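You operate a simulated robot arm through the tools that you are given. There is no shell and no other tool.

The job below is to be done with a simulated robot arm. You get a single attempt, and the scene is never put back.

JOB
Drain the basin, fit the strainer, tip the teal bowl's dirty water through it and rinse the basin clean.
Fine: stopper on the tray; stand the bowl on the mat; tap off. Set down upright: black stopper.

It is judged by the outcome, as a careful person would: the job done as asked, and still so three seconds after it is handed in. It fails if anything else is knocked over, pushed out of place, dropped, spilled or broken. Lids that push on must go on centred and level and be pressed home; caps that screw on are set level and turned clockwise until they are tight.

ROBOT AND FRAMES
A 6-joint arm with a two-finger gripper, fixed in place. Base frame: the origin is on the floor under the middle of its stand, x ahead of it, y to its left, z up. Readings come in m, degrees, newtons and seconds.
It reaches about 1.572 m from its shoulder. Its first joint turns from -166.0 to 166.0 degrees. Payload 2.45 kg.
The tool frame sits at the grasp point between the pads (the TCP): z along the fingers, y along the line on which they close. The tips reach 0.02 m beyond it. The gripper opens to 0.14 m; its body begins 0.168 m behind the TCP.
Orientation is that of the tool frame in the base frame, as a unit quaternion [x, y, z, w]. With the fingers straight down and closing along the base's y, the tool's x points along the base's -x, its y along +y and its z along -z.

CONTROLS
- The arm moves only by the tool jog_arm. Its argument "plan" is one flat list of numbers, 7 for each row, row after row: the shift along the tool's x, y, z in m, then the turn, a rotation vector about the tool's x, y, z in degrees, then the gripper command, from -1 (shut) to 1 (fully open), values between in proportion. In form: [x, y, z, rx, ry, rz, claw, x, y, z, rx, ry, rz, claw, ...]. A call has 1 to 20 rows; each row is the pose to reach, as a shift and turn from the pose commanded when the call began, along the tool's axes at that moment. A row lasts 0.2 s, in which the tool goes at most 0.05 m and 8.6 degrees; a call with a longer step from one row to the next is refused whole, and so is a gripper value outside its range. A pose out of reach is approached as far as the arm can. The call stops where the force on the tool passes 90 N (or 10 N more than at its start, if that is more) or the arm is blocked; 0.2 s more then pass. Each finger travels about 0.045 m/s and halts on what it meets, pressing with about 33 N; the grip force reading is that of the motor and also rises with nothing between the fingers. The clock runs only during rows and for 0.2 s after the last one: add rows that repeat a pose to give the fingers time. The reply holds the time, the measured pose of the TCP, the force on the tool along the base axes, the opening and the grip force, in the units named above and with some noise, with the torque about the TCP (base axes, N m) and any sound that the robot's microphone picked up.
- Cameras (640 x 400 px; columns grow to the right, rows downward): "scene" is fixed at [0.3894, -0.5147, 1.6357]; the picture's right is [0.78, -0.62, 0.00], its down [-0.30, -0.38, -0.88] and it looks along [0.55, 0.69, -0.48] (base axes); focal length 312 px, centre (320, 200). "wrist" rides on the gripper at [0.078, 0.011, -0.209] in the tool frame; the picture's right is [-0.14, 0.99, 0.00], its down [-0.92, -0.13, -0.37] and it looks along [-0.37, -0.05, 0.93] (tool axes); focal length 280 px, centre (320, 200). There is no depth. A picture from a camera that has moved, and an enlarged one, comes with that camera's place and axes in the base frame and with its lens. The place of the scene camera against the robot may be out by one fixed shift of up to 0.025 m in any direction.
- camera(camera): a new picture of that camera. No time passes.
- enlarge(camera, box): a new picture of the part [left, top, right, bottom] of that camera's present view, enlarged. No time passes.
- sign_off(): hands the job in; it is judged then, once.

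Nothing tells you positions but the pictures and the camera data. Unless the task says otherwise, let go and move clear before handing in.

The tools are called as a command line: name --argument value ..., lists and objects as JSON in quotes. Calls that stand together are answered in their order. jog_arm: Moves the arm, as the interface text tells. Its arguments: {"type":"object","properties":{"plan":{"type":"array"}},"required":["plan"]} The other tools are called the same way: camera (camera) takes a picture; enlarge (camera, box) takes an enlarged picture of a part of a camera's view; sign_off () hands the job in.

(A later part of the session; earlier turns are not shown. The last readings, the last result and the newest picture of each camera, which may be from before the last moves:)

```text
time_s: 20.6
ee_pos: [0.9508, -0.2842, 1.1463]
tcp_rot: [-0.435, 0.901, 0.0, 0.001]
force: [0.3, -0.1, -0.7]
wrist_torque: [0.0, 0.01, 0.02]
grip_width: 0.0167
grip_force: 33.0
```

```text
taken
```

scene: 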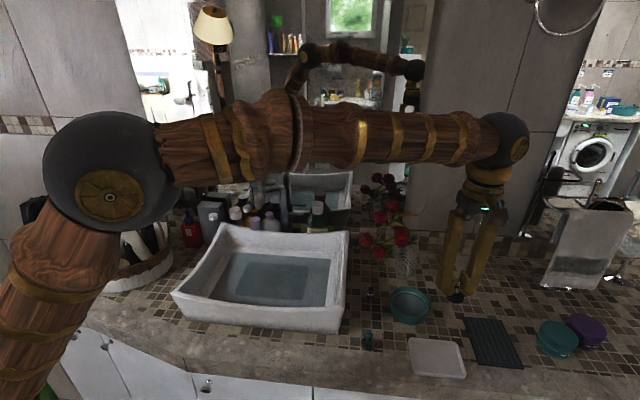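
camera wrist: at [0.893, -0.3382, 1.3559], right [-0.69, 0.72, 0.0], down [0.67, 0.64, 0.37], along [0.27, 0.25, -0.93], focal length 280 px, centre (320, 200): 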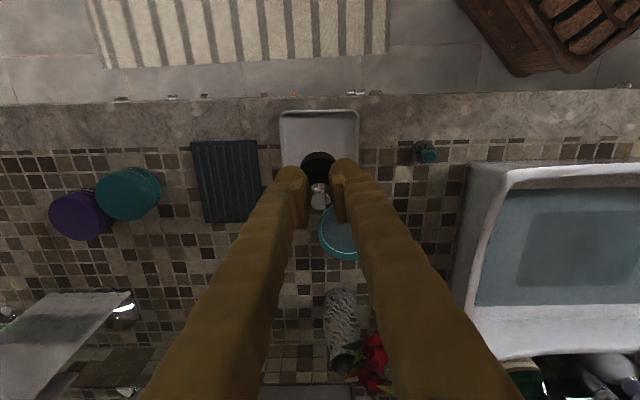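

enlarge --camera "wrist" --box '[260, 90, 380, 220]'

enlarge --camera "scene" --box '[380, 240, 540, 390]'

enlarge --camera "scene" --box '[160, 210, 360, 340]'

```text
3.08 times, centred on (320, 155) of wrist
camera zoom: at [0.893, -0.3382, 1.3559], right [-0.69, 0.72, 0.0], down [0.67, 0.64, 0.37], along [0.27, 0.25, -0.93], focal length 863 px, centre (320, 338)
```

zoom: 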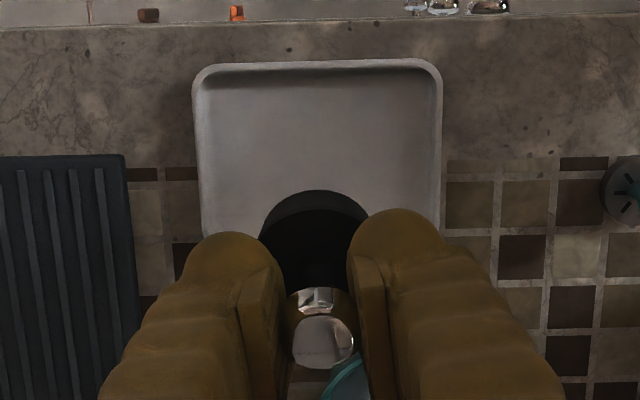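

```text
2.67 times, centred on (460, 315) of scene
camera zoom: at [0.3894, -0.5147, 1.6357], right [0.78, -0.62, 0.0], down [-0.3, -0.38, -0.88], along [0.55, 0.69, -0.48], focal length 833 px, centre (-53, -107)
```

zoom: 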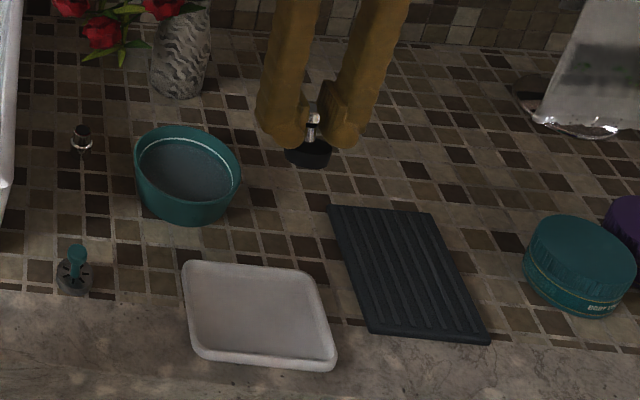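

```text
3.08 times, centred on (260, 275) of scene
camera zoom: at [0.3894, -0.5147, 1.6357], right [0.78, -0.62, 0.0], down [-0.3, -0.38, -0.88], along [0.55, 0.69, -0.48], focal length 961 px, centre (505, -31)
```

zoom: 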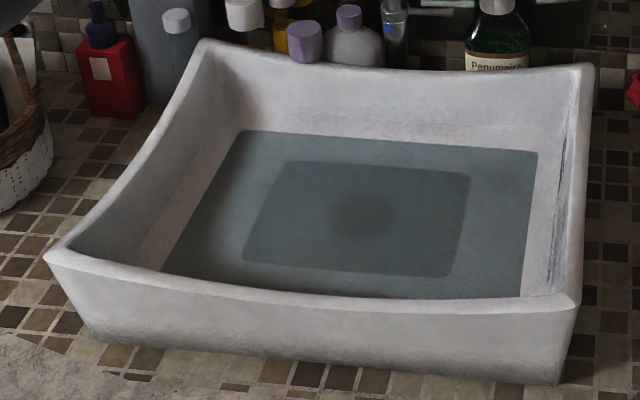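

The stopper is over the tray, which is about 12.5 × 11 cm and centred almost under the tool. I'll descend to just above it, then feel for contact.

jog_arm --plan '[-0.008, 0, 0.03, 0, 0, 0, -1, -0.008, 0, 0.06, 0, 0, 0, -1, -0.008, 0, 0.09, 0, 0, 0, -1, -0.008, 0, 0.12, 0, 0, 0, -1, -0.008, 0, 0.15, 0, 0, 0, -1, -0.008, 0, 0.17, 0, 0, 0, -1, -0.008, 0, 0.175, 0, 0, 0, -1, -0.008, 0, 0.175, 0, 0, 0, -1]'

camera --camera "wrist"

enlarge --camera "scene" --box '[390, 290, 490, 390]'

```text
time_s: 22.4
ee_pos: [0.9572, -0.2755, 0.9709]
tcp_rot: [-0.434, 0.901, 0.0, 0.0]
force: [0.2, -0.2, -0.6]
wrist_torque: [-0.04, -0.03, -0.02]
grip_width: 0.0168
grip_force: 33.2
```

```text
taken
camera wrist: at [0.8981, -0.3311, 1.1804], right [-0.69, 0.72, 0.0], down [0.67, 0.64, 0.37], along [0.27, 0.25, -0.93], focal length 280 px, centre (320, 200)
```

wrist: 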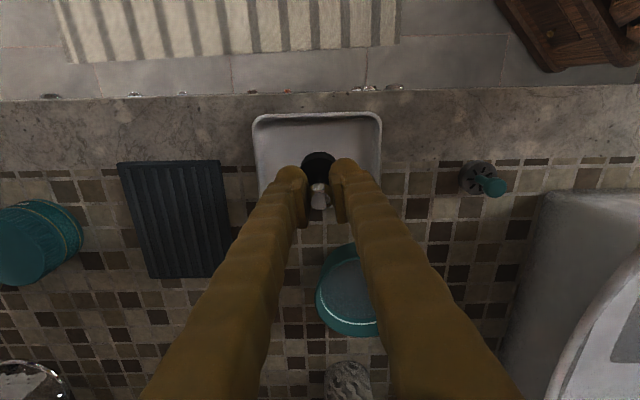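

```text
4.00 times, centred on (440, 340) of scene
camera zoom: at [0.3894, -0.5147, 1.6357], right [0.78, -0.62, 0.0], down [-0.3, -0.38, -0.88], along [0.55, 0.69, -0.48], focal length 1249 px, centre (-160, -360)
```

zoom: 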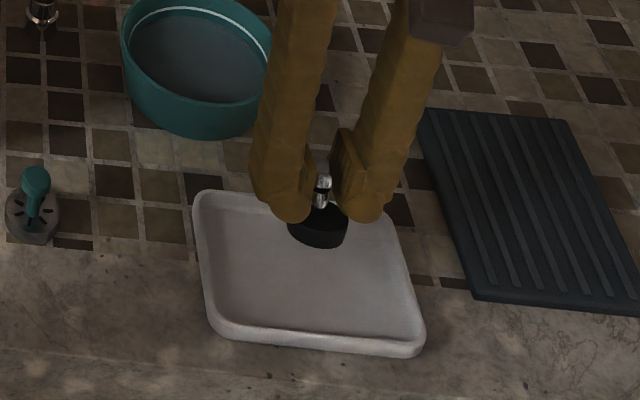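

jog_arm --plan '[0, 0, 0.005, 0, 0, 0, -1, 0, 0, 0.01, 0, 0, 0, -1, 0, 0, 0.015, 0, 0, 0, -1, 0, 0, 0.02, 0, 0, 0, -1, 0, 0, 0.024, 0, 0, 0, -1]'

enlarge --camera "scene" --box '[400, 320, 470, 390]'

enlarge --camera "wrist" --box '[240, 90, 400, 220]'

```text
time_s: 23.6
ee_pos: [0.9534, -0.2775, 0.9449]
tcp_rot: [-0.434, 0.901, 0.0, 0.0]
force: [0.0, 0.2, 0.2]
wrist_torque: [0.0, -0.01, 0.0]
grip_width: 0.0168
grip_force: 32.9
```

```text
5.71 times, centred on (435, 355) of scene
camera zoom: at [0.3894, -0.5147, 1.6357], right [0.78, -0.62, 0.0], down [-0.3, -0.38, -0.88], along [0.55, 0.69, -0.48], focal length 1784 px, centre (-337, -686)
```

zoom: 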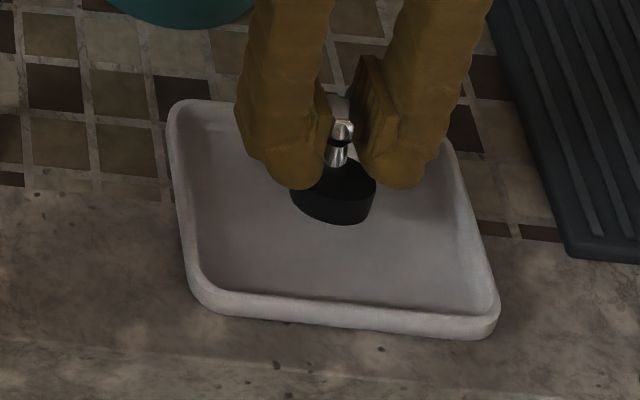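

```text
3.08 times, centred on (320, 155) of wrist
camera zoom: at [0.8963, -0.3316, 1.1549], right [-0.69, 0.72, 0.0], down [0.67, 0.64, 0.37], along [0.27, 0.25, -0.93], focal length 863 px, centre (320, 338)
```

zoom: 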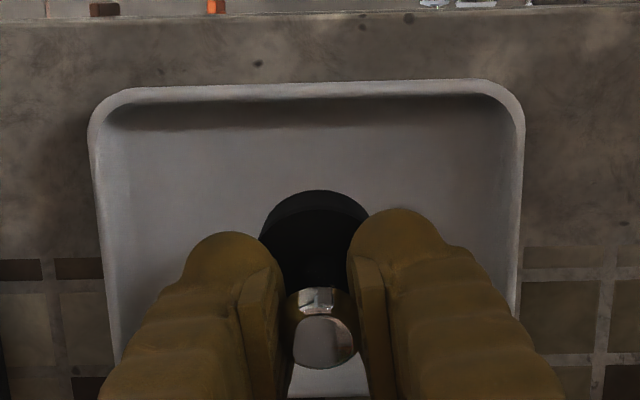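

jog_arm --plan '[0, 0, 0.003, 0, 0, 0, -1, 0, 0, 0.006, 0, 0, 0, -1, 0, 0, 0.009, 0, 0, 0, -1, 0, 0, 0.012, 0, 0, 0, -1]'

enlarge --camera "scene" --box '[400, 320, 470, 390]'

```text
time_s: 24.6
ee_pos: [0.9556, -0.2771, 0.9325]
tcp_rot: [-0.435, 0.901, 0.0, 0.0]
force: [-0.2, -0.7, -0.4]
wrist_torque: [0.01, 0.02, 0.02]
grip_width: 0.0168
grip_force: 33.3
```

```text
5.71 times, centred on (435, 355) of scene
camera zoom: at [0.3894, -0.5147, 1.6357], right [0.78, -0.62, 0.0], down [-0.3, -0.38, -0.88], along [0.55, 0.69, -0.48], focal length 1784 px, centre (-337, -686)
```

zoom: 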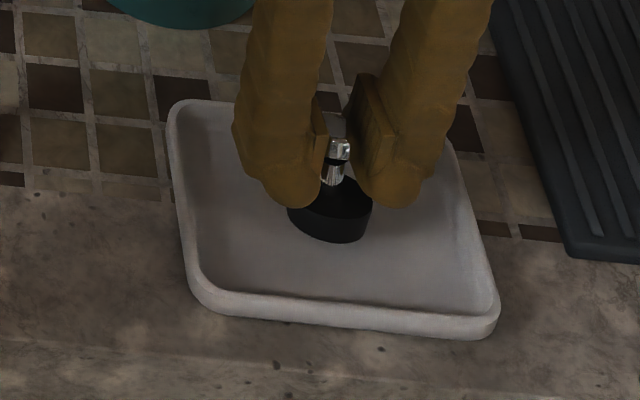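

jog_arm --plan '[0, 0, 0.002, 0, 0, 0, -1, 0, 0, 0.004, 0, 0, 0, -1, 0, 0, 0.006, 0, 0, 0, -1, 0, 0, 0.008, 0, 0, 0, -1]'

```text
time_s: 25.6
ee_pos: [0.9552, -0.2774, 0.9266]
tcp_rot: [-0.434, 0.901, 0.0, 0.0]
force: [-0.1, -0.9, 2.8]
wrist_torque: [0.01, 0.02, 0.01]
grip_width: 0.0167
grip_force: 32.6
```

jog_arm --plan '[0, 0, 0.001, 0, 0, 0, -1, 0, 0, 0.002, 0, 0, 0, -1, 0, 0, 0.002, 0, 0, 0, -1]'

enlarge --camera "scene" --box '[400, 320, 470, 390]'

```text
time_s: 26.4
ee_pos: [0.9547, -0.2769, 0.9246]
tcp_rot: [-0.434, 0.901, -0.001, 0.001]
force: [0.5, -3.6, 20.9]
wrist_torque: [-0.07, -0.01, -0.01]
grip_width: 0.0166
grip_force: 32.9
```

```text
5.71 times, centred on (435, 355) of scene
camera zoom: at [0.3894, -0.5147, 1.6357], right [0.78, -0.62, 0.0], down [-0.3, -0.38, -0.88], along [0.55, 0.69, -0.48], focal length 1784 px, centre (-337, -686)
```

zoom: 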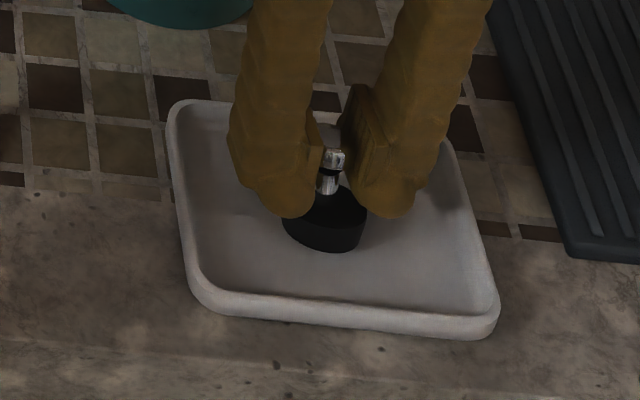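

jog_arm --plan '[0, 0, -0.001, 0, 0, 0, -1, 0, 0, -0.0015, 0, 0, 0, -0.6, 0, 0, -0.0015, 0, 0, 0, -0.4, 0, 0, -0.0015, 0, 0, 0, -0.4, 0, 0, -0.0015, 0, 0, 0, -0.4]'

enlarge --camera "wrist" --box '[240, 90, 400, 220]'

enlarge --camera "scene" --box '[400, 320, 470, 390]'

```text
time_s: 27.6
ee_pos: [0.9554, -0.2773, 0.9254]
tcp_rot: [-0.434, 0.901, 0.0, 0.0]
force: [-0.7, -0.1, -0.2]
wrist_torque: [-0.02, 0.0, 0.01]
grip_width: 0.0422
grip_force: 0.1
```

```text
3.08 times, centred on (320, 155) of wrist
camera zoom: at [0.8968, -0.3314, 1.1347], right [-0.69, 0.72, 0.0], down [0.67, 0.64, 0.37], along [0.27, 0.25, -0.93], focal length 863 px, centre (320, 338)
```

zoom: 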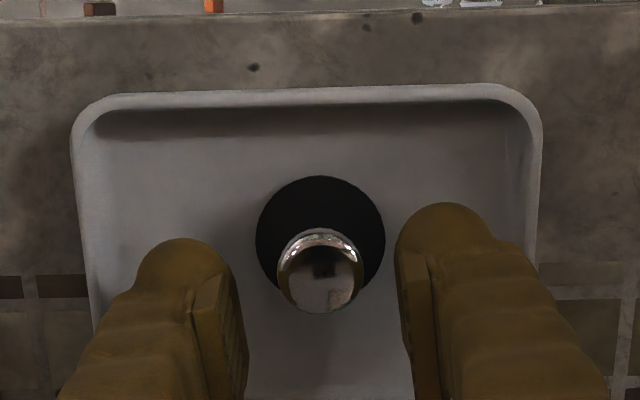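

```text
5.71 times, centred on (435, 355) of scene
camera zoom: at [0.3894, -0.5147, 1.6357], right [0.78, -0.62, 0.0], down [-0.3, -0.38, -0.88], along [0.55, 0.69, -0.48], focal length 1784 px, centre (-337, -686)
```

zoom: 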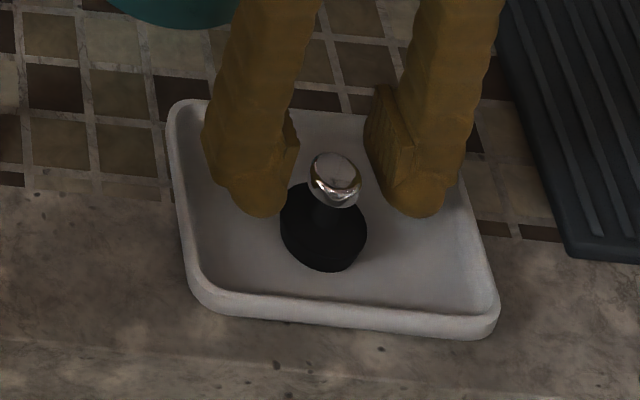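

jog_arm --plan '[0, 0, -0.0015, 0, 0, 0, -0.4, 0, 0, -0.0015, 0, 0, 0, -0.4, 0, 0, -0.0015, 0, 0, 0, -0.4]'

enlarge --camera "wrist" --box '[240, 90, 400, 220]'

enlarge --camera "scene" --box '[400, 320, 470, 390]'

```text
time_s: 28.4
ee_pos: [0.9545, -0.2779, 0.9271]
tcp_rot: [-0.434, 0.901, 0.0, 0.0]
force: [-0.1, -0.1, -0.4]
wrist_torque: [0.01, -0.01, 0.0]
grip_width: 0.0419
grip_force: 0.0
```

```text
3.08 times, centred on (320, 155) of wrist
camera zoom: at [0.8971, -0.3316, 1.1362], right [-0.69, 0.72, 0.0], down [0.67, 0.64, 0.37], along [0.27, 0.25, -0.93], focal length 863 px, centre (320, 338)
```

zoom: 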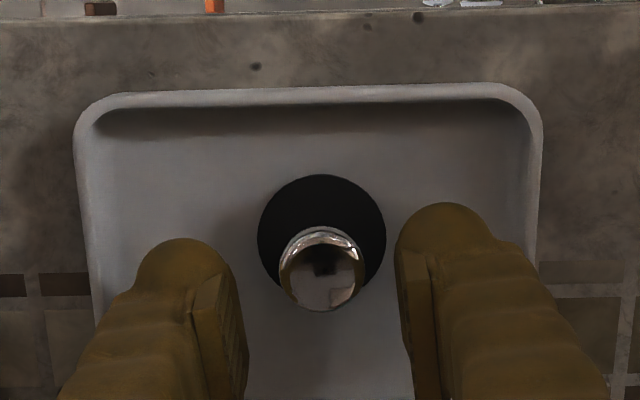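

```text
5.71 times, centred on (435, 355) of scene
camera zoom: at [0.3894, -0.5147, 1.6357], right [0.78, -0.62, 0.0], down [-0.3, -0.38, -0.88], along [0.55, 0.69, -0.48], focal length 1784 px, centre (-337, -686)
```

zoom: 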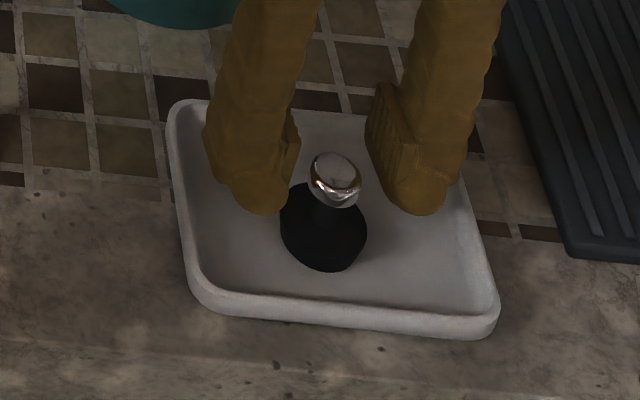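

The stopper now stands upright on the tray. It had only looked tilted because I gripped it with the tool leaning. Next I'll take the strainer with the same 20° lean, so it ends up level when set in the drain.

jog_arm --plan '[0, 0, -0.02, 0, 0, 0, -0.4, 0, 0, -0.05, 0, 0, 0, -0.4, 0, 0, -0.085, 0, 0, 0, -0.4, 0, 0, -0.12, 0, 0, 0, -0.4, 0.0008, 0.033, -0.115, 0, -4, 0, -0.4, 0.0017, 0.066, -0.11, 0, -8, 0, -0.4, 0.0025, 0.099, -0.105, 0, -12, 0, -0.4, 0.0034, 0.132, -0.1, 0, -16, 0, -0.4, 0.0042, 0.1652, -0.094, 0, -20, 0, -0.4, 0.0042, 0.1652, -0.094, 0, -20, 0, -0.4]'

camera --camera "wrist"

enlarge --camera "wrist" --box '[260, 110, 380, 210]'

camera --camera "scene"

```text
time_s: 30.6
ee_pos: [0.8236, -0.1783, 1.0222]
tcp_rot: [-0.428, 0.887, 0.076, 0.157]
force: [-1.2, -0.3, 0.1]
wrist_torque: [0.01, -0.02, -0.03]
grip_width: 0.042
grip_force: 0.2
```

```text
taken
camera wrist: at [0.724, -0.2851, 1.1914], right [-0.69, 0.72, 0.05], down [0.56, 0.5, 0.66], along [0.45, 0.49, -0.75], focal length 280 px, centre (320, 200)
```

wrist: 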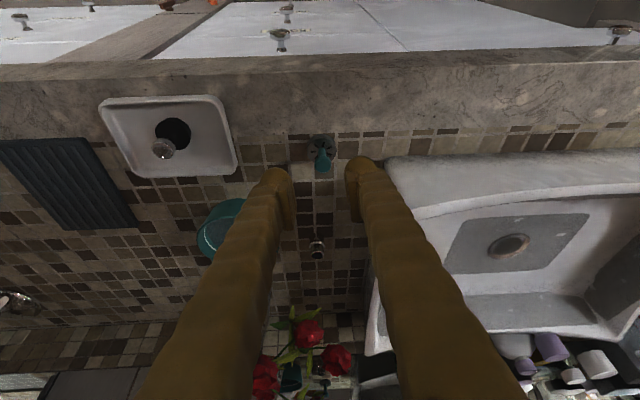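

```text
4.00 times, centred on (320, 160) of wrist
camera zoom: at [0.724, -0.2851, 1.1914], right [-0.69, 0.72, 0.05], down [0.56, 0.5, 0.66], along [0.45, 0.49, -0.75], focal length 1122 px, centre (320, 360)
```

zoom: 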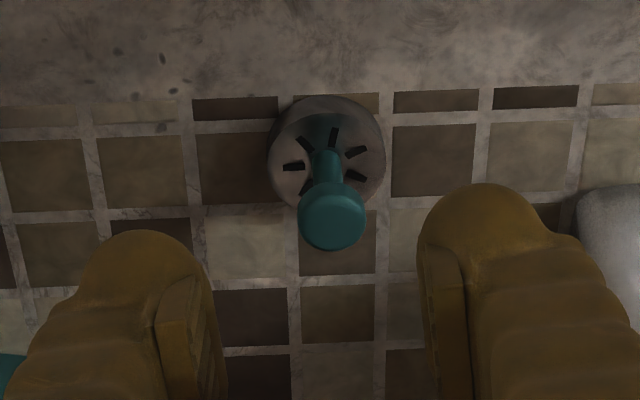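

```text
taken
```

scene: 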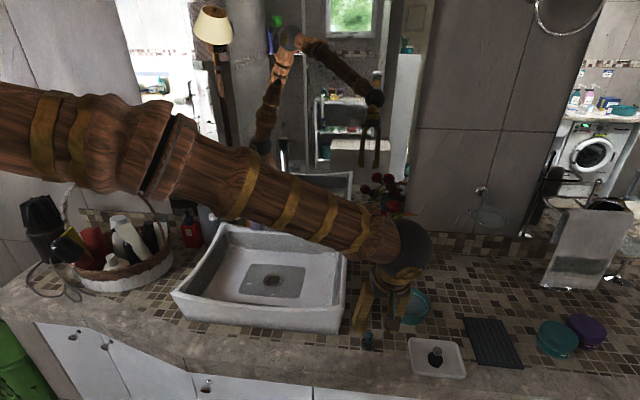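

jog_arm --plan '[0, 0.001, 0.02, 0, 0, 0, -0.4, 0, 0.002, 0.04, 0, 0, 0, -0.4, 0, 0.003, 0.06, 0, 0, 0, -0.4, 0, 0.003, 0.07, 0, 0, 0, -0.4, 0, 0.003, 0.07, 0, 0, 0, -0.4]'

enlarge --camera "wrist" --box '[260, 110, 380, 210]'

enlarge --camera "scene" --box '[330, 270, 430, 370]'

enlarge --camera "scene" --box '[160, 210, 360, 340]'

```text
time_s: 31.8
ee_pos: [0.8366, -0.1579, 0.9565]
tcp_rot: [-0.427, 0.887, 0.075, 0.157]
force: [-0.2, -0.3, 0.7]
wrist_torque: [-0.01, -0.01, -0.01]
grip_width: 0.0421
grip_force: 0.1
```

```text
4.00 times, centred on (320, 160) of wrist
camera zoom: at [0.7356, -0.2649, 1.1261], right [-0.69, 0.72, 0.05], down [0.56, 0.5, 0.66], along [0.45, 0.49, -0.75], focal length 1122 px, centre (320, 360)
```

zoom: 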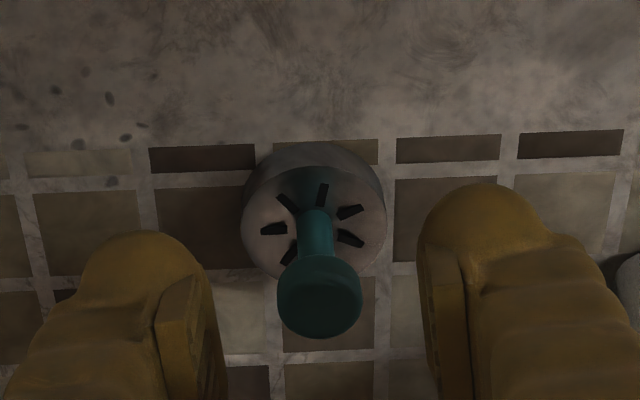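

```text
4.00 times, centred on (380, 320) of scene
camera zoom: at [0.3894, -0.5147, 1.6357], right [0.78, -0.62, 0.0], down [-0.3, -0.38, -0.88], along [0.55, 0.69, -0.48], focal length 1249 px, centre (80, -280)
```

zoom: 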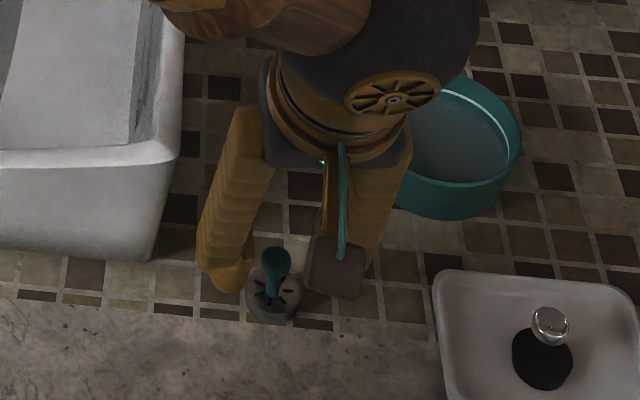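

```text
3.08 times, centred on (260, 275) of scene
camera zoom: at [0.3894, -0.5147, 1.6357], right [0.78, -0.62, 0.0], down [-0.3, -0.38, -0.88], along [0.55, 0.69, -0.48], focal length 961 px, centre (505, -31)
```

zoom: 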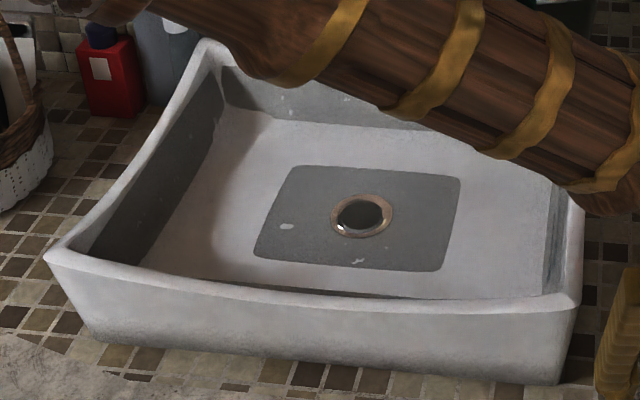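

jog_arm --plan '[-0.003, 0, 0.01, 0, 0, 0, -0.4, -0.005, 0, 0.02, 0, 0, 0, -0.4, -0.005, 0, 0.02, 0, 0, 0, -0.4]'

enlarge --camera "wrist" --box '[260, 110, 380, 210]'

enlarge --camera "scene" --box '[340, 310, 400, 360]'

```text
time_s: 32.6
ee_pos: [0.8428, -0.1485, 0.9399]
tcp_rot: [-0.428, 0.887, 0.076, 0.156]
force: [-0.2, -0.2, -0.1]
wrist_torque: [0.0, -0.02, 0.0]
grip_width: 0.0423
grip_force: 0.2
```

```text
4.00 times, centred on (320, 160) of wrist
camera zoom: at [0.7431, -0.2556, 1.1088], right [-0.69, 0.72, 0.05], down [0.56, 0.5, 0.66], along [0.45, 0.49, -0.75], focal length 1122 px, centre (320, 360)
```

zoom: 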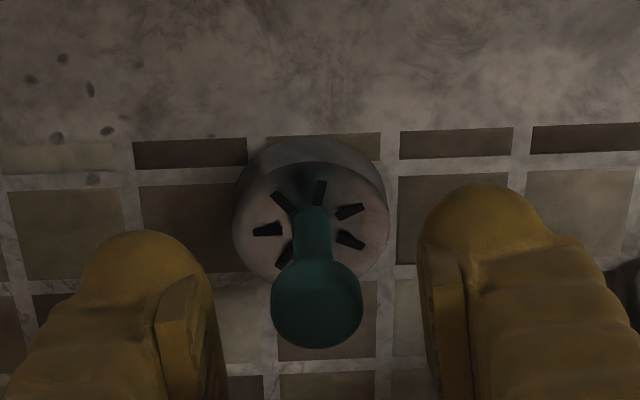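

```text
8.00 times, centred on (370, 335) of scene
camera zoom: at [0.3894, -0.5147, 1.6357], right [0.78, -0.62, 0.0], down [-0.3, -0.38, -0.88], along [0.55, 0.69, -0.48], focal length 2498 px, centre (-80, -880)
```

zoom: 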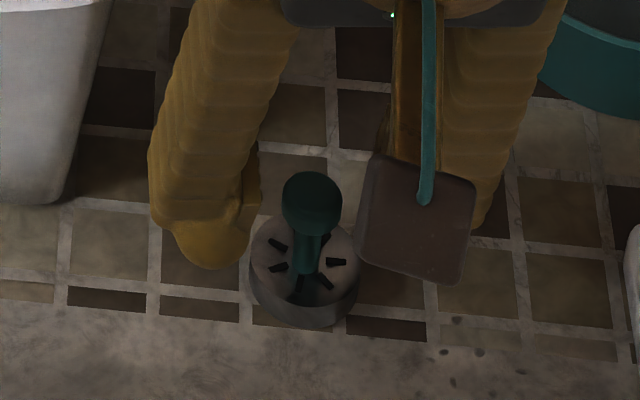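

The knob is now about 2 cm ahead and centred. I'll advance a bit more than that and grip it.

jog_arm --plan '[-0.001, -0.001, 0.012, 0, 0, 0, -0.4, -0.001, -0.001, 0.024, 0, 0, 0, -0.4, -0.001, -0.001, 0.024, 0, 0, 0, -0.7, -0.001, -0.001, 0.024, 0, 0, 0, -1, -0.001, -0.001, 0.024, 0, 0, 0, -1, -0.001, -0.001, 0.024, 0, 0, 0, -1]'

enlarge --camera "wrist" --box '[260, 110, 380, 210]'

enlarge --camera "scene" --box '[340, 310, 400, 360]'

```text
time_s: 34.0
ee_pos: [0.8505, -0.1413, 0.9161]
tcp_rot: [-0.428, 0.887, 0.076, 0.156]
force: [-0.1, -0.8, 1.8]
wrist_torque: [-0.01, 0.02, -0.01]
grip_width: 0.014
grip_force: 33.2
```

```text
4.00 times, centred on (320, 160) of wrist
camera zoom: at [0.7499, -0.2478, 1.086], right [-0.69, 0.72, 0.05], down [0.56, 0.5, 0.66], along [0.45, 0.49, -0.75], focal length 1122 px, centre (320, 360)
```

zoom: 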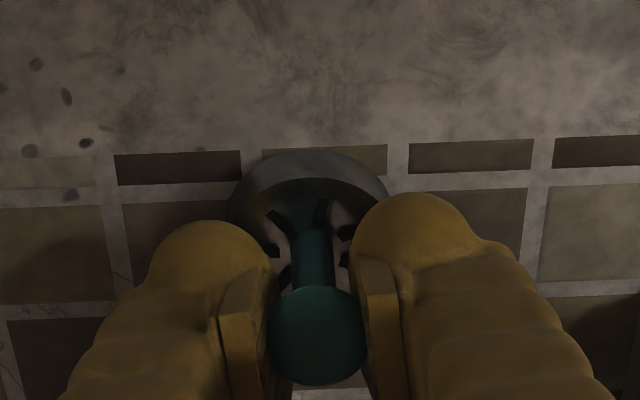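

```text
8.00 times, centred on (370, 335) of scene
camera zoom: at [0.3894, -0.5147, 1.6357], right [0.78, -0.62, 0.0], down [-0.3, -0.38, -0.88], along [0.55, 0.69, -0.48], focal length 2498 px, centre (-80, -880)
```

zoom: 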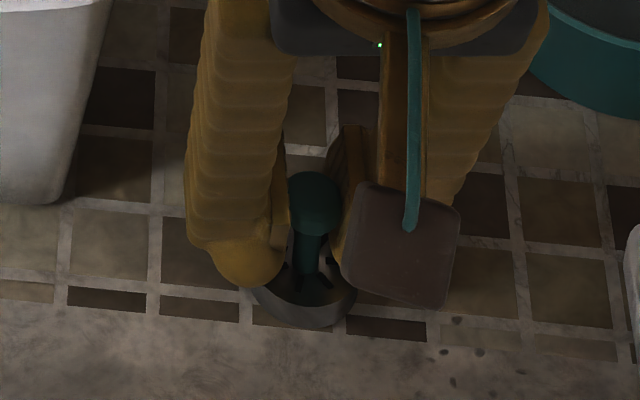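

jog_arm --plan '[-0.0034, 0, -0.0094, 0, 0, 0, -1, -0.0103, 0, -0.0282, 0, 0, 0, -1, -0.0205, 0, -0.0564, 0, 0, 0, -1, -0.0308, 0, -0.0846, 0, 0, 0, -1, -0.041, 0, -0.1128, 0, 0, 0, -1, -0.0513, 0, -0.141, 0, 0, 0, -1, -0.0616, 0, -0.1692, 0, 0, 0, -1, -0.0684, 0, -0.188, 0, 0, 0, -1, -0.0684, 0, -0.188, 0, 0, 0, -1]'

enlarge --camera "wrist" --box '[260, 110, 380, 210]'

camera --camera "scene"

camera --camera "wrist"

```text
time_s: 36.0
ee_pos: [0.8495, -0.1415, 1.116]
tcp_rot: [-0.428, 0.887, 0.075, 0.156]
force: [0.2, 0.3, -0.3]
wrist_torque: [-0.04, -0.01, 0.02]
grip_width: 0.0141
grip_force: 32.9
```

```text
4.00 times, centred on (320, 160) of wrist
camera zoom: at [0.7493, -0.2479, 1.2864], right [-0.69, 0.72, 0.05], down [0.56, 0.5, 0.66], along [0.45, 0.49, -0.75], focal length 1122 px, centre (320, 360)
```

zoom: 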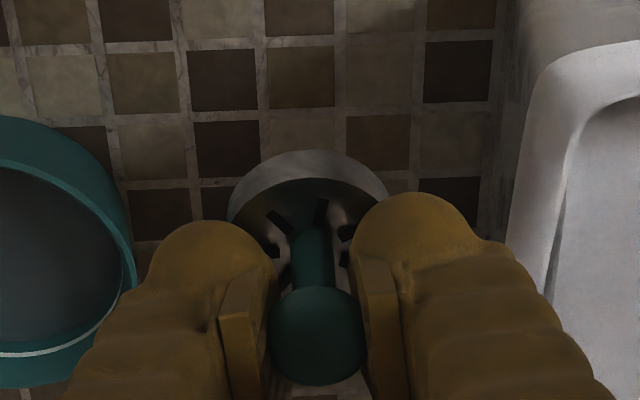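

```text
taken
```

scene: 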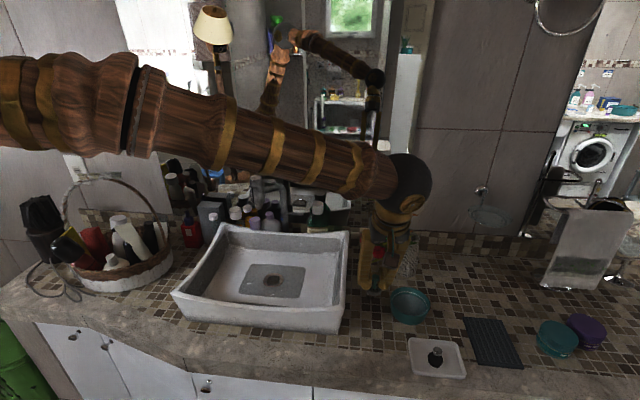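

```text
taken
camera wrist: at [0.7493, -0.2479, 1.2864], right [-0.69, 0.72, 0.05], down [0.56, 0.5, 0.66], along [0.45, 0.49, -0.75], focal length 280 px, centre (320, 200)
```

wrist: 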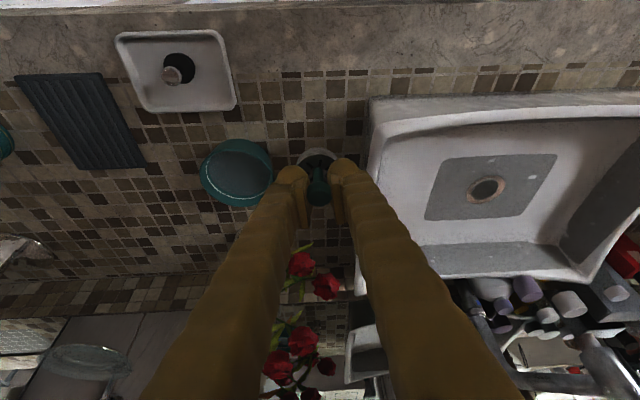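

enlarge --camera "wrist" --box '[440, 150, 540, 230]'

enlarge --camera "scene" --box '[235, 250, 315, 310]'

enlarge --camera "wrist" --box '[300, 140, 345, 190]'

enlarge --camera "scene" --box '[350, 220, 420, 310]'

```text
5.00 times, centred on (490, 190) of wrist
camera zoom: at [0.7493, -0.2479, 1.2864], right [-0.69, 0.72, 0.05], down [0.56, 0.5, 0.66], along [0.45, 0.49, -0.75], focal length 1402 px, centre (-530, 250)
```

zoom: 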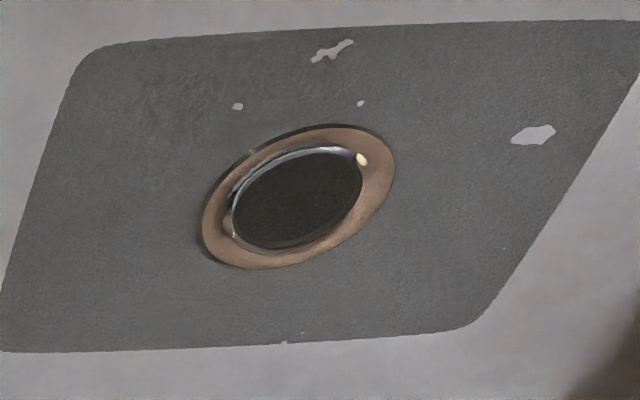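

```text
6.67 times, centred on (275, 280) of scene
camera zoom: at [0.3894, -0.5147, 1.6357], right [0.78, -0.62, 0.0], down [-0.3, -0.38, -0.88], along [0.55, 0.69, -0.48], focal length 2082 px, centre (620, -333)
```

zoom: 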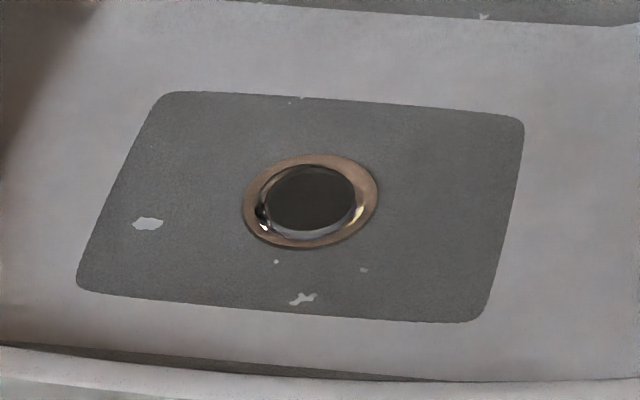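

```text
8.00 times, centred on (322, 165) of wrist
camera zoom: at [0.7493, -0.2479, 1.2864], right [-0.69, 0.72, 0.05], down [0.56, 0.5, 0.66], along [0.45, 0.49, -0.75], focal length 2243 px, centre (300, 480)
```

zoom: 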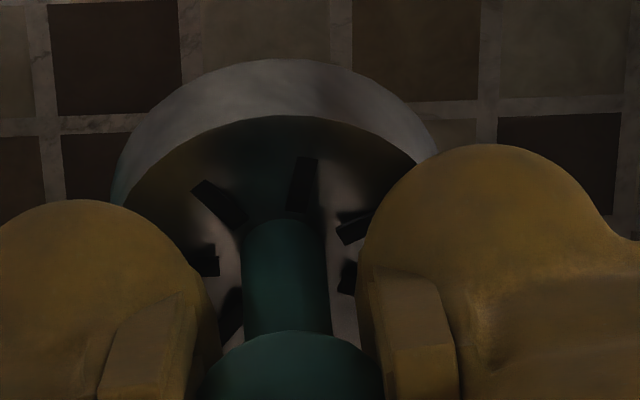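

```text
4.44 times, centred on (385, 265) of scene
camera zoom: at [0.3894, -0.5147, 1.6357], right [0.78, -0.62, 0.0], down [-0.3, -0.38, -0.88], along [0.55, 0.69, -0.48], focal length 1388 px, centre (31, -89)
```

zoom: 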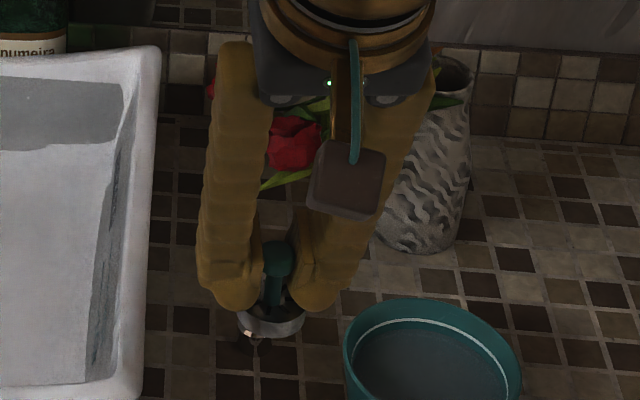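

The strainer is held level. The drain's copper ring is at about (0.761, 0.201, 0.915). I'll carry the strainer at constant height to just above the drain.

jog_arm --plan '[-0.02, 0.0282, 0.0073, 0, 0, 0, -1, -0.04, 0.0563, 0.0145, 0, 0, 0, -1, -0.06, 0.0845, 0.0218, 0, 0, 0, -1, -0.08, 0.1126, 0.0291, 0, 0, 0, -1, -0.1, 0.1408, 0.0364, 0, 0, 0, -1, -0.12, 0.1689, 0.0436, 0, 0, 0, -1, -0.14, 0.1971, 0.0509, 0, 0, 0, -1, -0.16, 0.2252, 0.0582, 0, 0, 0, -1, -0.18, 0.2534, 0.0654, 0, 0, 0, -1, -0.1998, 0.2815, 0.0727, 0, 0, 0, -1, -0.1998, 0.2815, 0.0727, 0, 0, 0, -1]'

camera --camera "wrist"

camera --camera "scene"

```text
time_s: 38.4
ee_pos: [0.761, 0.1997, 1.1145]
tcp_rot: [-0.428, 0.887, 0.076, 0.156]
force: [-0.2, -1.4, -0.1]
wrist_torque: [0.0, 0.0, 0.02]
grip_width: 0.0143
grip_force: 33.0
```

```text
taken
camera wrist: at [0.6618, 0.0931, 1.2856], right [-0.69, 0.72, 0.05], down [0.56, 0.5, 0.66], along [0.45, 0.49, -0.75], focal length 280 px, centre (320, 200)
```

wrist: 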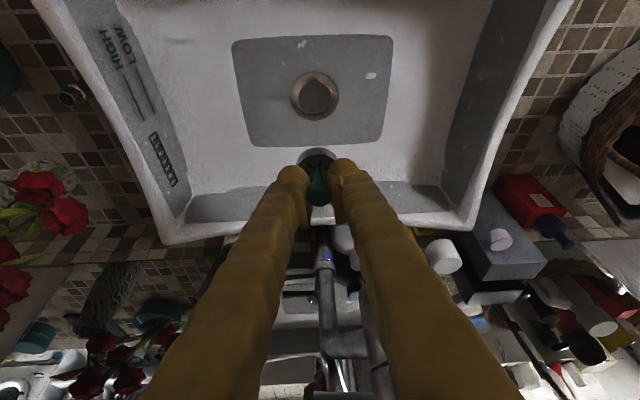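

```text
taken
```

scene: 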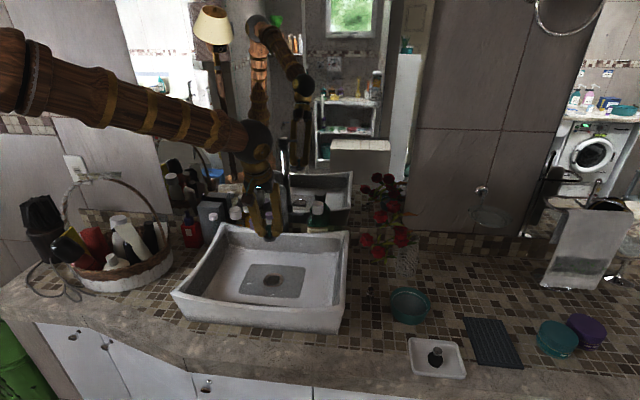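

enlarge --camera "wrist" --box '[260, 55, 370, 135]'

```text
5.00 times, centred on (315, 95) of wrist
camera zoom: at [0.6618, 0.0931, 1.2856], right [-0.69, 0.72, 0.05], down [0.56, 0.5, 0.66], along [0.45, 0.49, -0.75], focal length 1402 px, centre (345, 725)
```

zoom: 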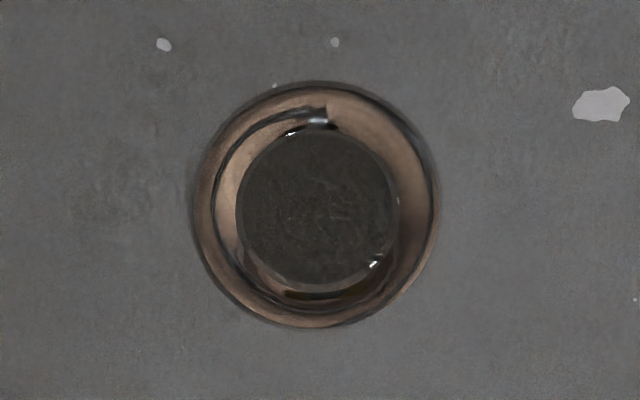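

jog_arm --plan '[0.0103, 0.0004, 0.0282, 0, 0, 0, -1, 0.0205, 0.0008, 0.0564, 0, 0, 0, -1, 0.0308, 0.0012, 0.0846, 0, 0, 0, -1, 0.041, 0.0015, 0.1128, 0, 0, 0, -1, 0.0479, 0.0015, 0.1316, 0, 0, 0, -1, 0.0513, 0.0015, 0.141, 0, 0, 0, -1, 0.0513, 0.0015, 0.141, 0, 0, 0, -1]'

enlarge --camera "wrist" --box '[260, 90, 380, 210]'

enlarge --camera "scene" --box '[225, 230, 325, 310]'

```text
time_s: 40.0
ee_pos: [0.7612, 0.2009, 0.9666]
tcp_rot: [-0.427, 0.887, 0.075, 0.156]
force: [0.1, 0.0, -0.7]
wrist_torque: [0.02, 0.02, 0.01]
grip_width: 0.0138
grip_force: 33.1
```

```text
3.33 times, centred on (320, 150) of wrist
camera zoom: at [0.6615, 0.0942, 1.1365], right [-0.69, 0.72, 0.05], down [0.56, 0.5, 0.66], along [0.45, 0.49, -0.75], focal length 935 px, centre (320, 367)
```

zoom: 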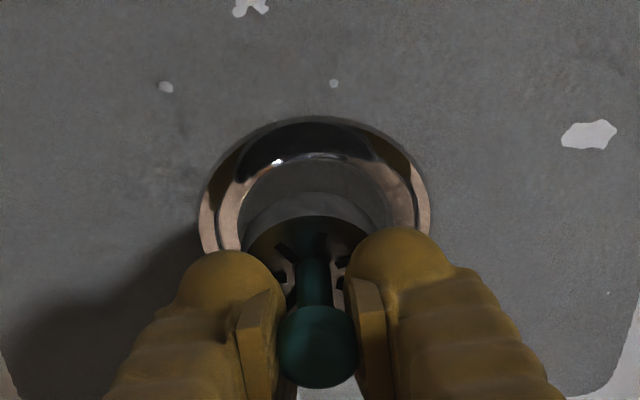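

```text
5.00 times, centred on (275, 270) of scene
camera zoom: at [0.3894, -0.5147, 1.6357], right [0.78, -0.62, 0.0], down [-0.3, -0.38, -0.88], along [0.55, 0.69, -0.48], focal length 1561 px, centre (545, -150)
```

zoom: 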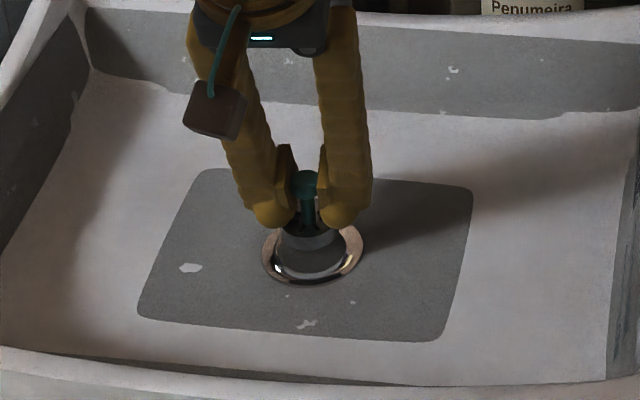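

jog_arm --plan '[0.0017, 0.0003, 0.0047, 0, 0, 0, -1, 0.0034, 0.0005, 0.0094, 0, 0, 0, -1, 0.0034, 0.0005, 0.0094, 0, 0, 0, -1]'

enlarge --camera "wrist" --box '[270, 110, 370, 210]'

enlarge --camera "scene" --box '[250, 255, 300, 295]'

```text
time_s: 40.8
ee_pos: [0.7601, 0.2017, 0.9551]
tcp_rot: [-0.428, 0.887, 0.075, 0.156]
force: [-0.1, 0.2, -0.3]
wrist_torque: [0.03, 0.02, -0.01]
grip_width: 0.0139
grip_force: 33.2
```

```text
4.00 times, centred on (320, 160) of wrist
camera zoom: at [0.6604, 0.0943, 1.1267], right [-0.69, 0.72, 0.05], down [0.56, 0.5, 0.66], along [0.45, 0.49, -0.75], focal length 1122 px, centre (320, 360)
```

zoom: 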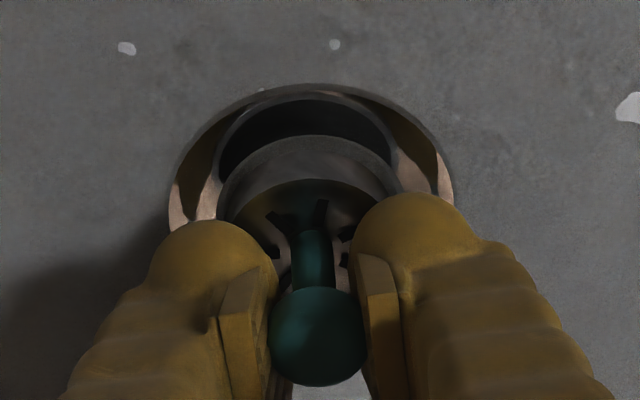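

```text
10.00 times, centred on (275, 275) of scene
camera zoom: at [0.3894, -0.5147, 1.6357], right [0.78, -0.62, 0.0], down [-0.3, -0.38, -0.88], along [0.55, 0.69, -0.48], focal length 3122 px, centre (770, -550)
```

zoom: 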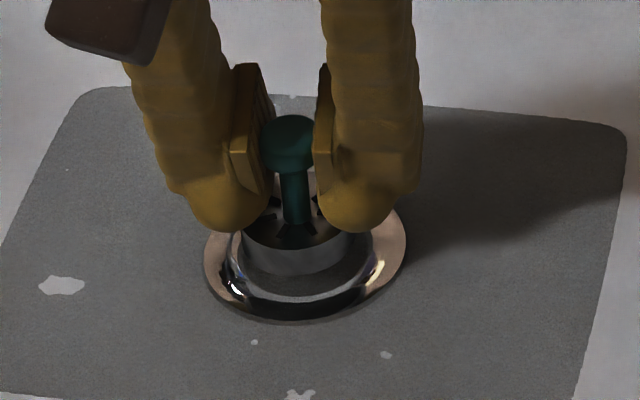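

Ring position agrees across several views at (0.760, 0.201, 0.915), and the strainer sits right above it. Lowering in small steps while watching the force.

jog_arm --plan '[0.0009, 0, 0.0024, 0, 0, 0, -1, 0.0017, 0, 0.0047, 0, 0, 0, -1, 0.0026, 0, 0.007, 0, 0, 0, -1, 0.0026, 0, 0.007, 0, 0, 0, -1]'

enlarge --camera "wrist" --box '[270, 110, 370, 210]'

enlarge --camera "scene" --box '[250, 255, 300, 295]'

```text
time_s: 41.8
ee_pos: [0.7609, 0.2017, 0.9471]
tcp_rot: [-0.428, 0.887, 0.075, 0.156]
force: [-0.8, 0.7, -1.0]
wrist_torque: [0.01, -0.01, 0.02]
grip_width: 0.014
grip_force: 32.7
```

```text
4.00 times, centred on (320, 160) of wrist
camera zoom: at [0.6611, 0.0948, 1.1184], right [-0.69, 0.72, 0.05], down [0.56, 0.5, 0.66], along [0.45, 0.49, -0.75], focal length 1122 px, centre (320, 360)
```

zoom: 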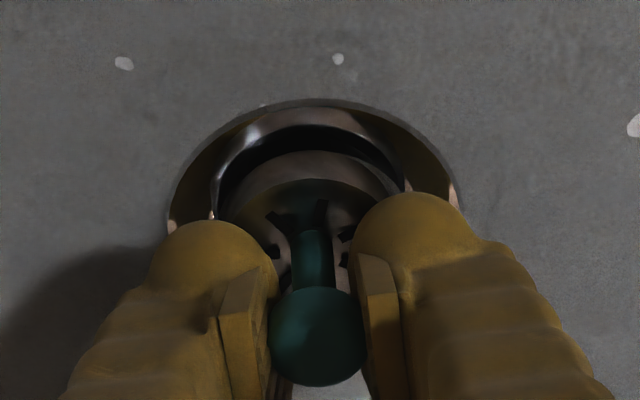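

```text
10.00 times, centred on (275, 275) of scene
camera zoom: at [0.3894, -0.5147, 1.6357], right [0.78, -0.62, 0.0], down [-0.3, -0.38, -0.88], along [0.55, 0.69, -0.48], focal length 3122 px, centre (770, -550)
```

zoom: 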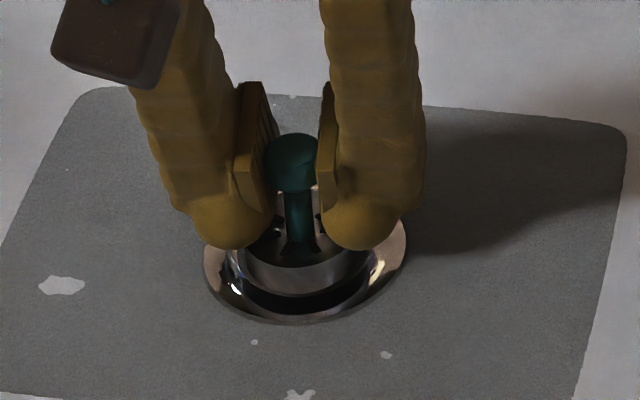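

jog_arm --plan '[0.0009, 0, 0.0024, 0, 0, 0, -1, 0.0017, 0, 0.0047, 0, 0, 0, -1, 0.0017, 0, 0.0047, 0, 0, 0, -1]'

enlarge --camera "wrist" --box '[270, 110, 370, 210]'

enlarge --camera "scene" --box '[250, 255, 300, 295]'

```text
time_s: 42.6
ee_pos: [0.7622, 0.2019, 0.9454]
tcp_rot: [-0.428, 0.887, 0.075, 0.157]
force: [-4.0, -1.6, 30.8]
wrist_torque: [-0.56, 0.46, -0.05]
grip_width: 0.014
grip_force: 33.3
```

```text
4.00 times, centred on (320, 160) of wrist
camera zoom: at [0.6612, 0.0945, 1.1151], right [-0.69, 0.72, 0.05], down [0.56, 0.5, 0.66], along [0.45, 0.49, -0.75], focal length 1122 px, centre (320, 360)
```

zoom: 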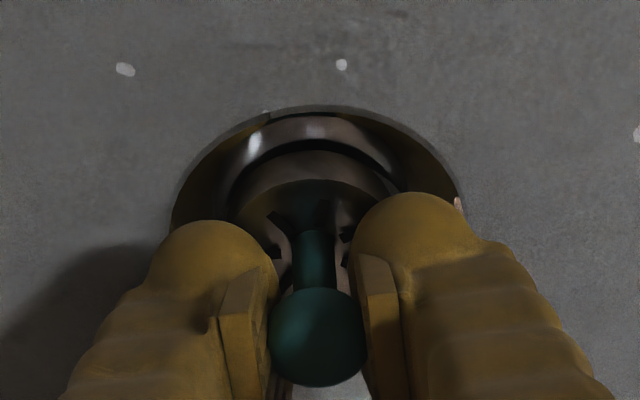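

```text
10.00 times, centred on (275, 275) of scene
camera zoom: at [0.3894, -0.5147, 1.6357], right [0.78, -0.62, 0.0], down [-0.3, -0.38, -0.88], along [0.55, 0.69, -0.48], focal length 3122 px, centre (770, -550)
```

zoom: 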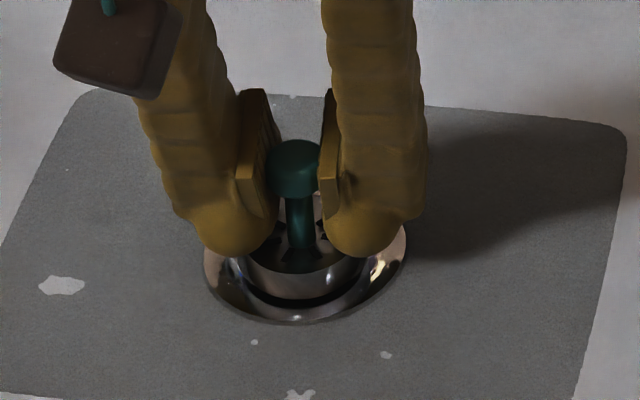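

Contact is on the front side of the strainer (torque says about 2 cm toward the front), so it is slightly too far forward. I'll lift a hair, shift 3 mm towards the wall and lower again.

jog_arm --plan '[-0.0017, 0, -0.0047, 0, 0, 0, -1, -0.0045, 0, -0.0037, 0, 0, 0, -1, -0.0038, 0, -0.0018, 0, 0, 0, -1, -0.0031, 0, 0.0001, 0, 0, 0, -1, -0.0031, 0, 0.0001, 0, 0, 0, -1]'

enlarge --camera "wrist" --box '[270, 110, 370, 210]'

enlarge --camera "scene" --box '[250, 255, 300, 295]'

```text
time_s: 43.8
ee_pos: [0.7621, 0.2043, 0.946]
tcp_rot: [-0.427, 0.887, 0.076, 0.156]
force: [0.0, -0.3, -0.1]
wrist_torque: [0.01, 0.02, 0.0]
grip_width: 0.014
grip_force: 32.6
```

```text
4.00 times, centred on (320, 160) of wrist
camera zoom: at [0.6629, 0.0974, 1.1152], right [-0.69, 0.72, 0.05], down [0.56, 0.5, 0.66], along [0.45, 0.49, -0.75], focal length 1122 px, centre (320, 360)
```

zoom: 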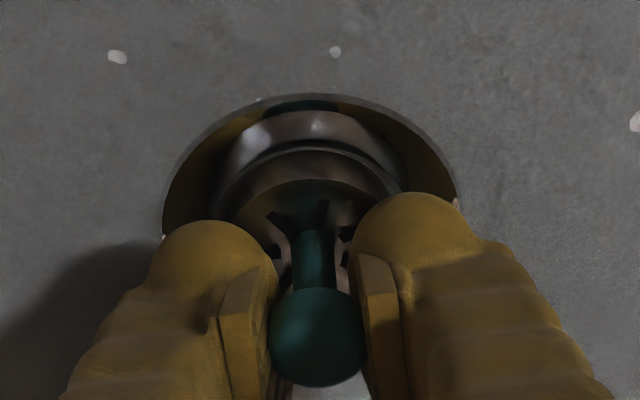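

```text
10.00 times, centred on (275, 275) of scene
camera zoom: at [0.3894, -0.5147, 1.6357], right [0.78, -0.62, 0.0], down [-0.3, -0.38, -0.88], along [0.55, 0.69, -0.48], focal length 3122 px, centre (770, -550)
```

zoom: 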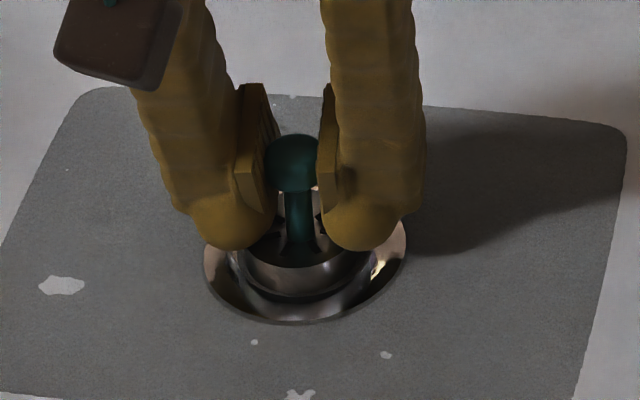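

jog_arm --plan '[0.0007, 0, 0.0019, 0, 0, 0, -1, 0.0014, 0, 0.0038, 0, 0, 0, -1, 0.0014, 0, 0.0038, 0, 0, 0, -1]'

enlarge --camera "wrist" --box '[270, 110, 370, 210]'

enlarge --camera "scene" --box '[250, 255, 300, 295]'

```text
time_s: 44.6
ee_pos: [0.7638, 0.2045, 0.9401]
tcp_rot: [-0.428, 0.887, 0.076, 0.157]
force: [13.7, 18.7, 1.9]
wrist_torque: [0.56, -0.43, -0.05]
grip_width: 0.0141
grip_force: 33.0
```

```text
4.00 times, centred on (320, 160) of wrist
camera zoom: at [0.6634, 0.0981, 1.111], right [-0.69, 0.72, 0.05], down [0.56, 0.5, 0.66], along [0.45, 0.49, -0.75], focal length 1122 px, centre (320, 360)
```

zoom: 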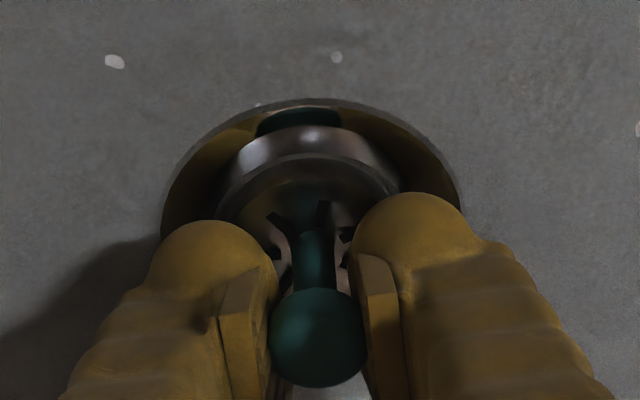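

```text
10.00 times, centred on (275, 275) of scene
camera zoom: at [0.3894, -0.5147, 1.6357], right [0.78, -0.62, 0.0], down [-0.3, -0.38, -0.88], along [0.55, 0.69, -0.48], focal length 3122 px, centre (770, -550)
```

zoom: 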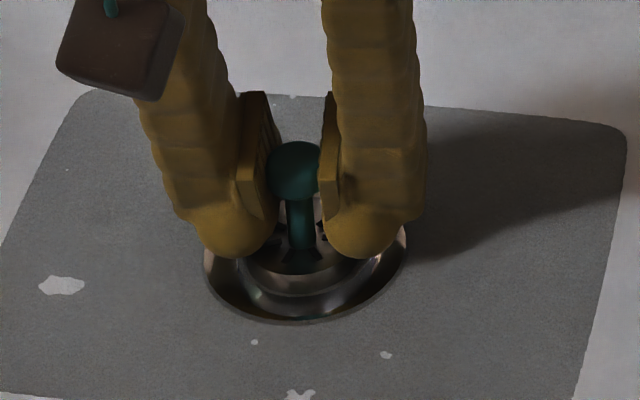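

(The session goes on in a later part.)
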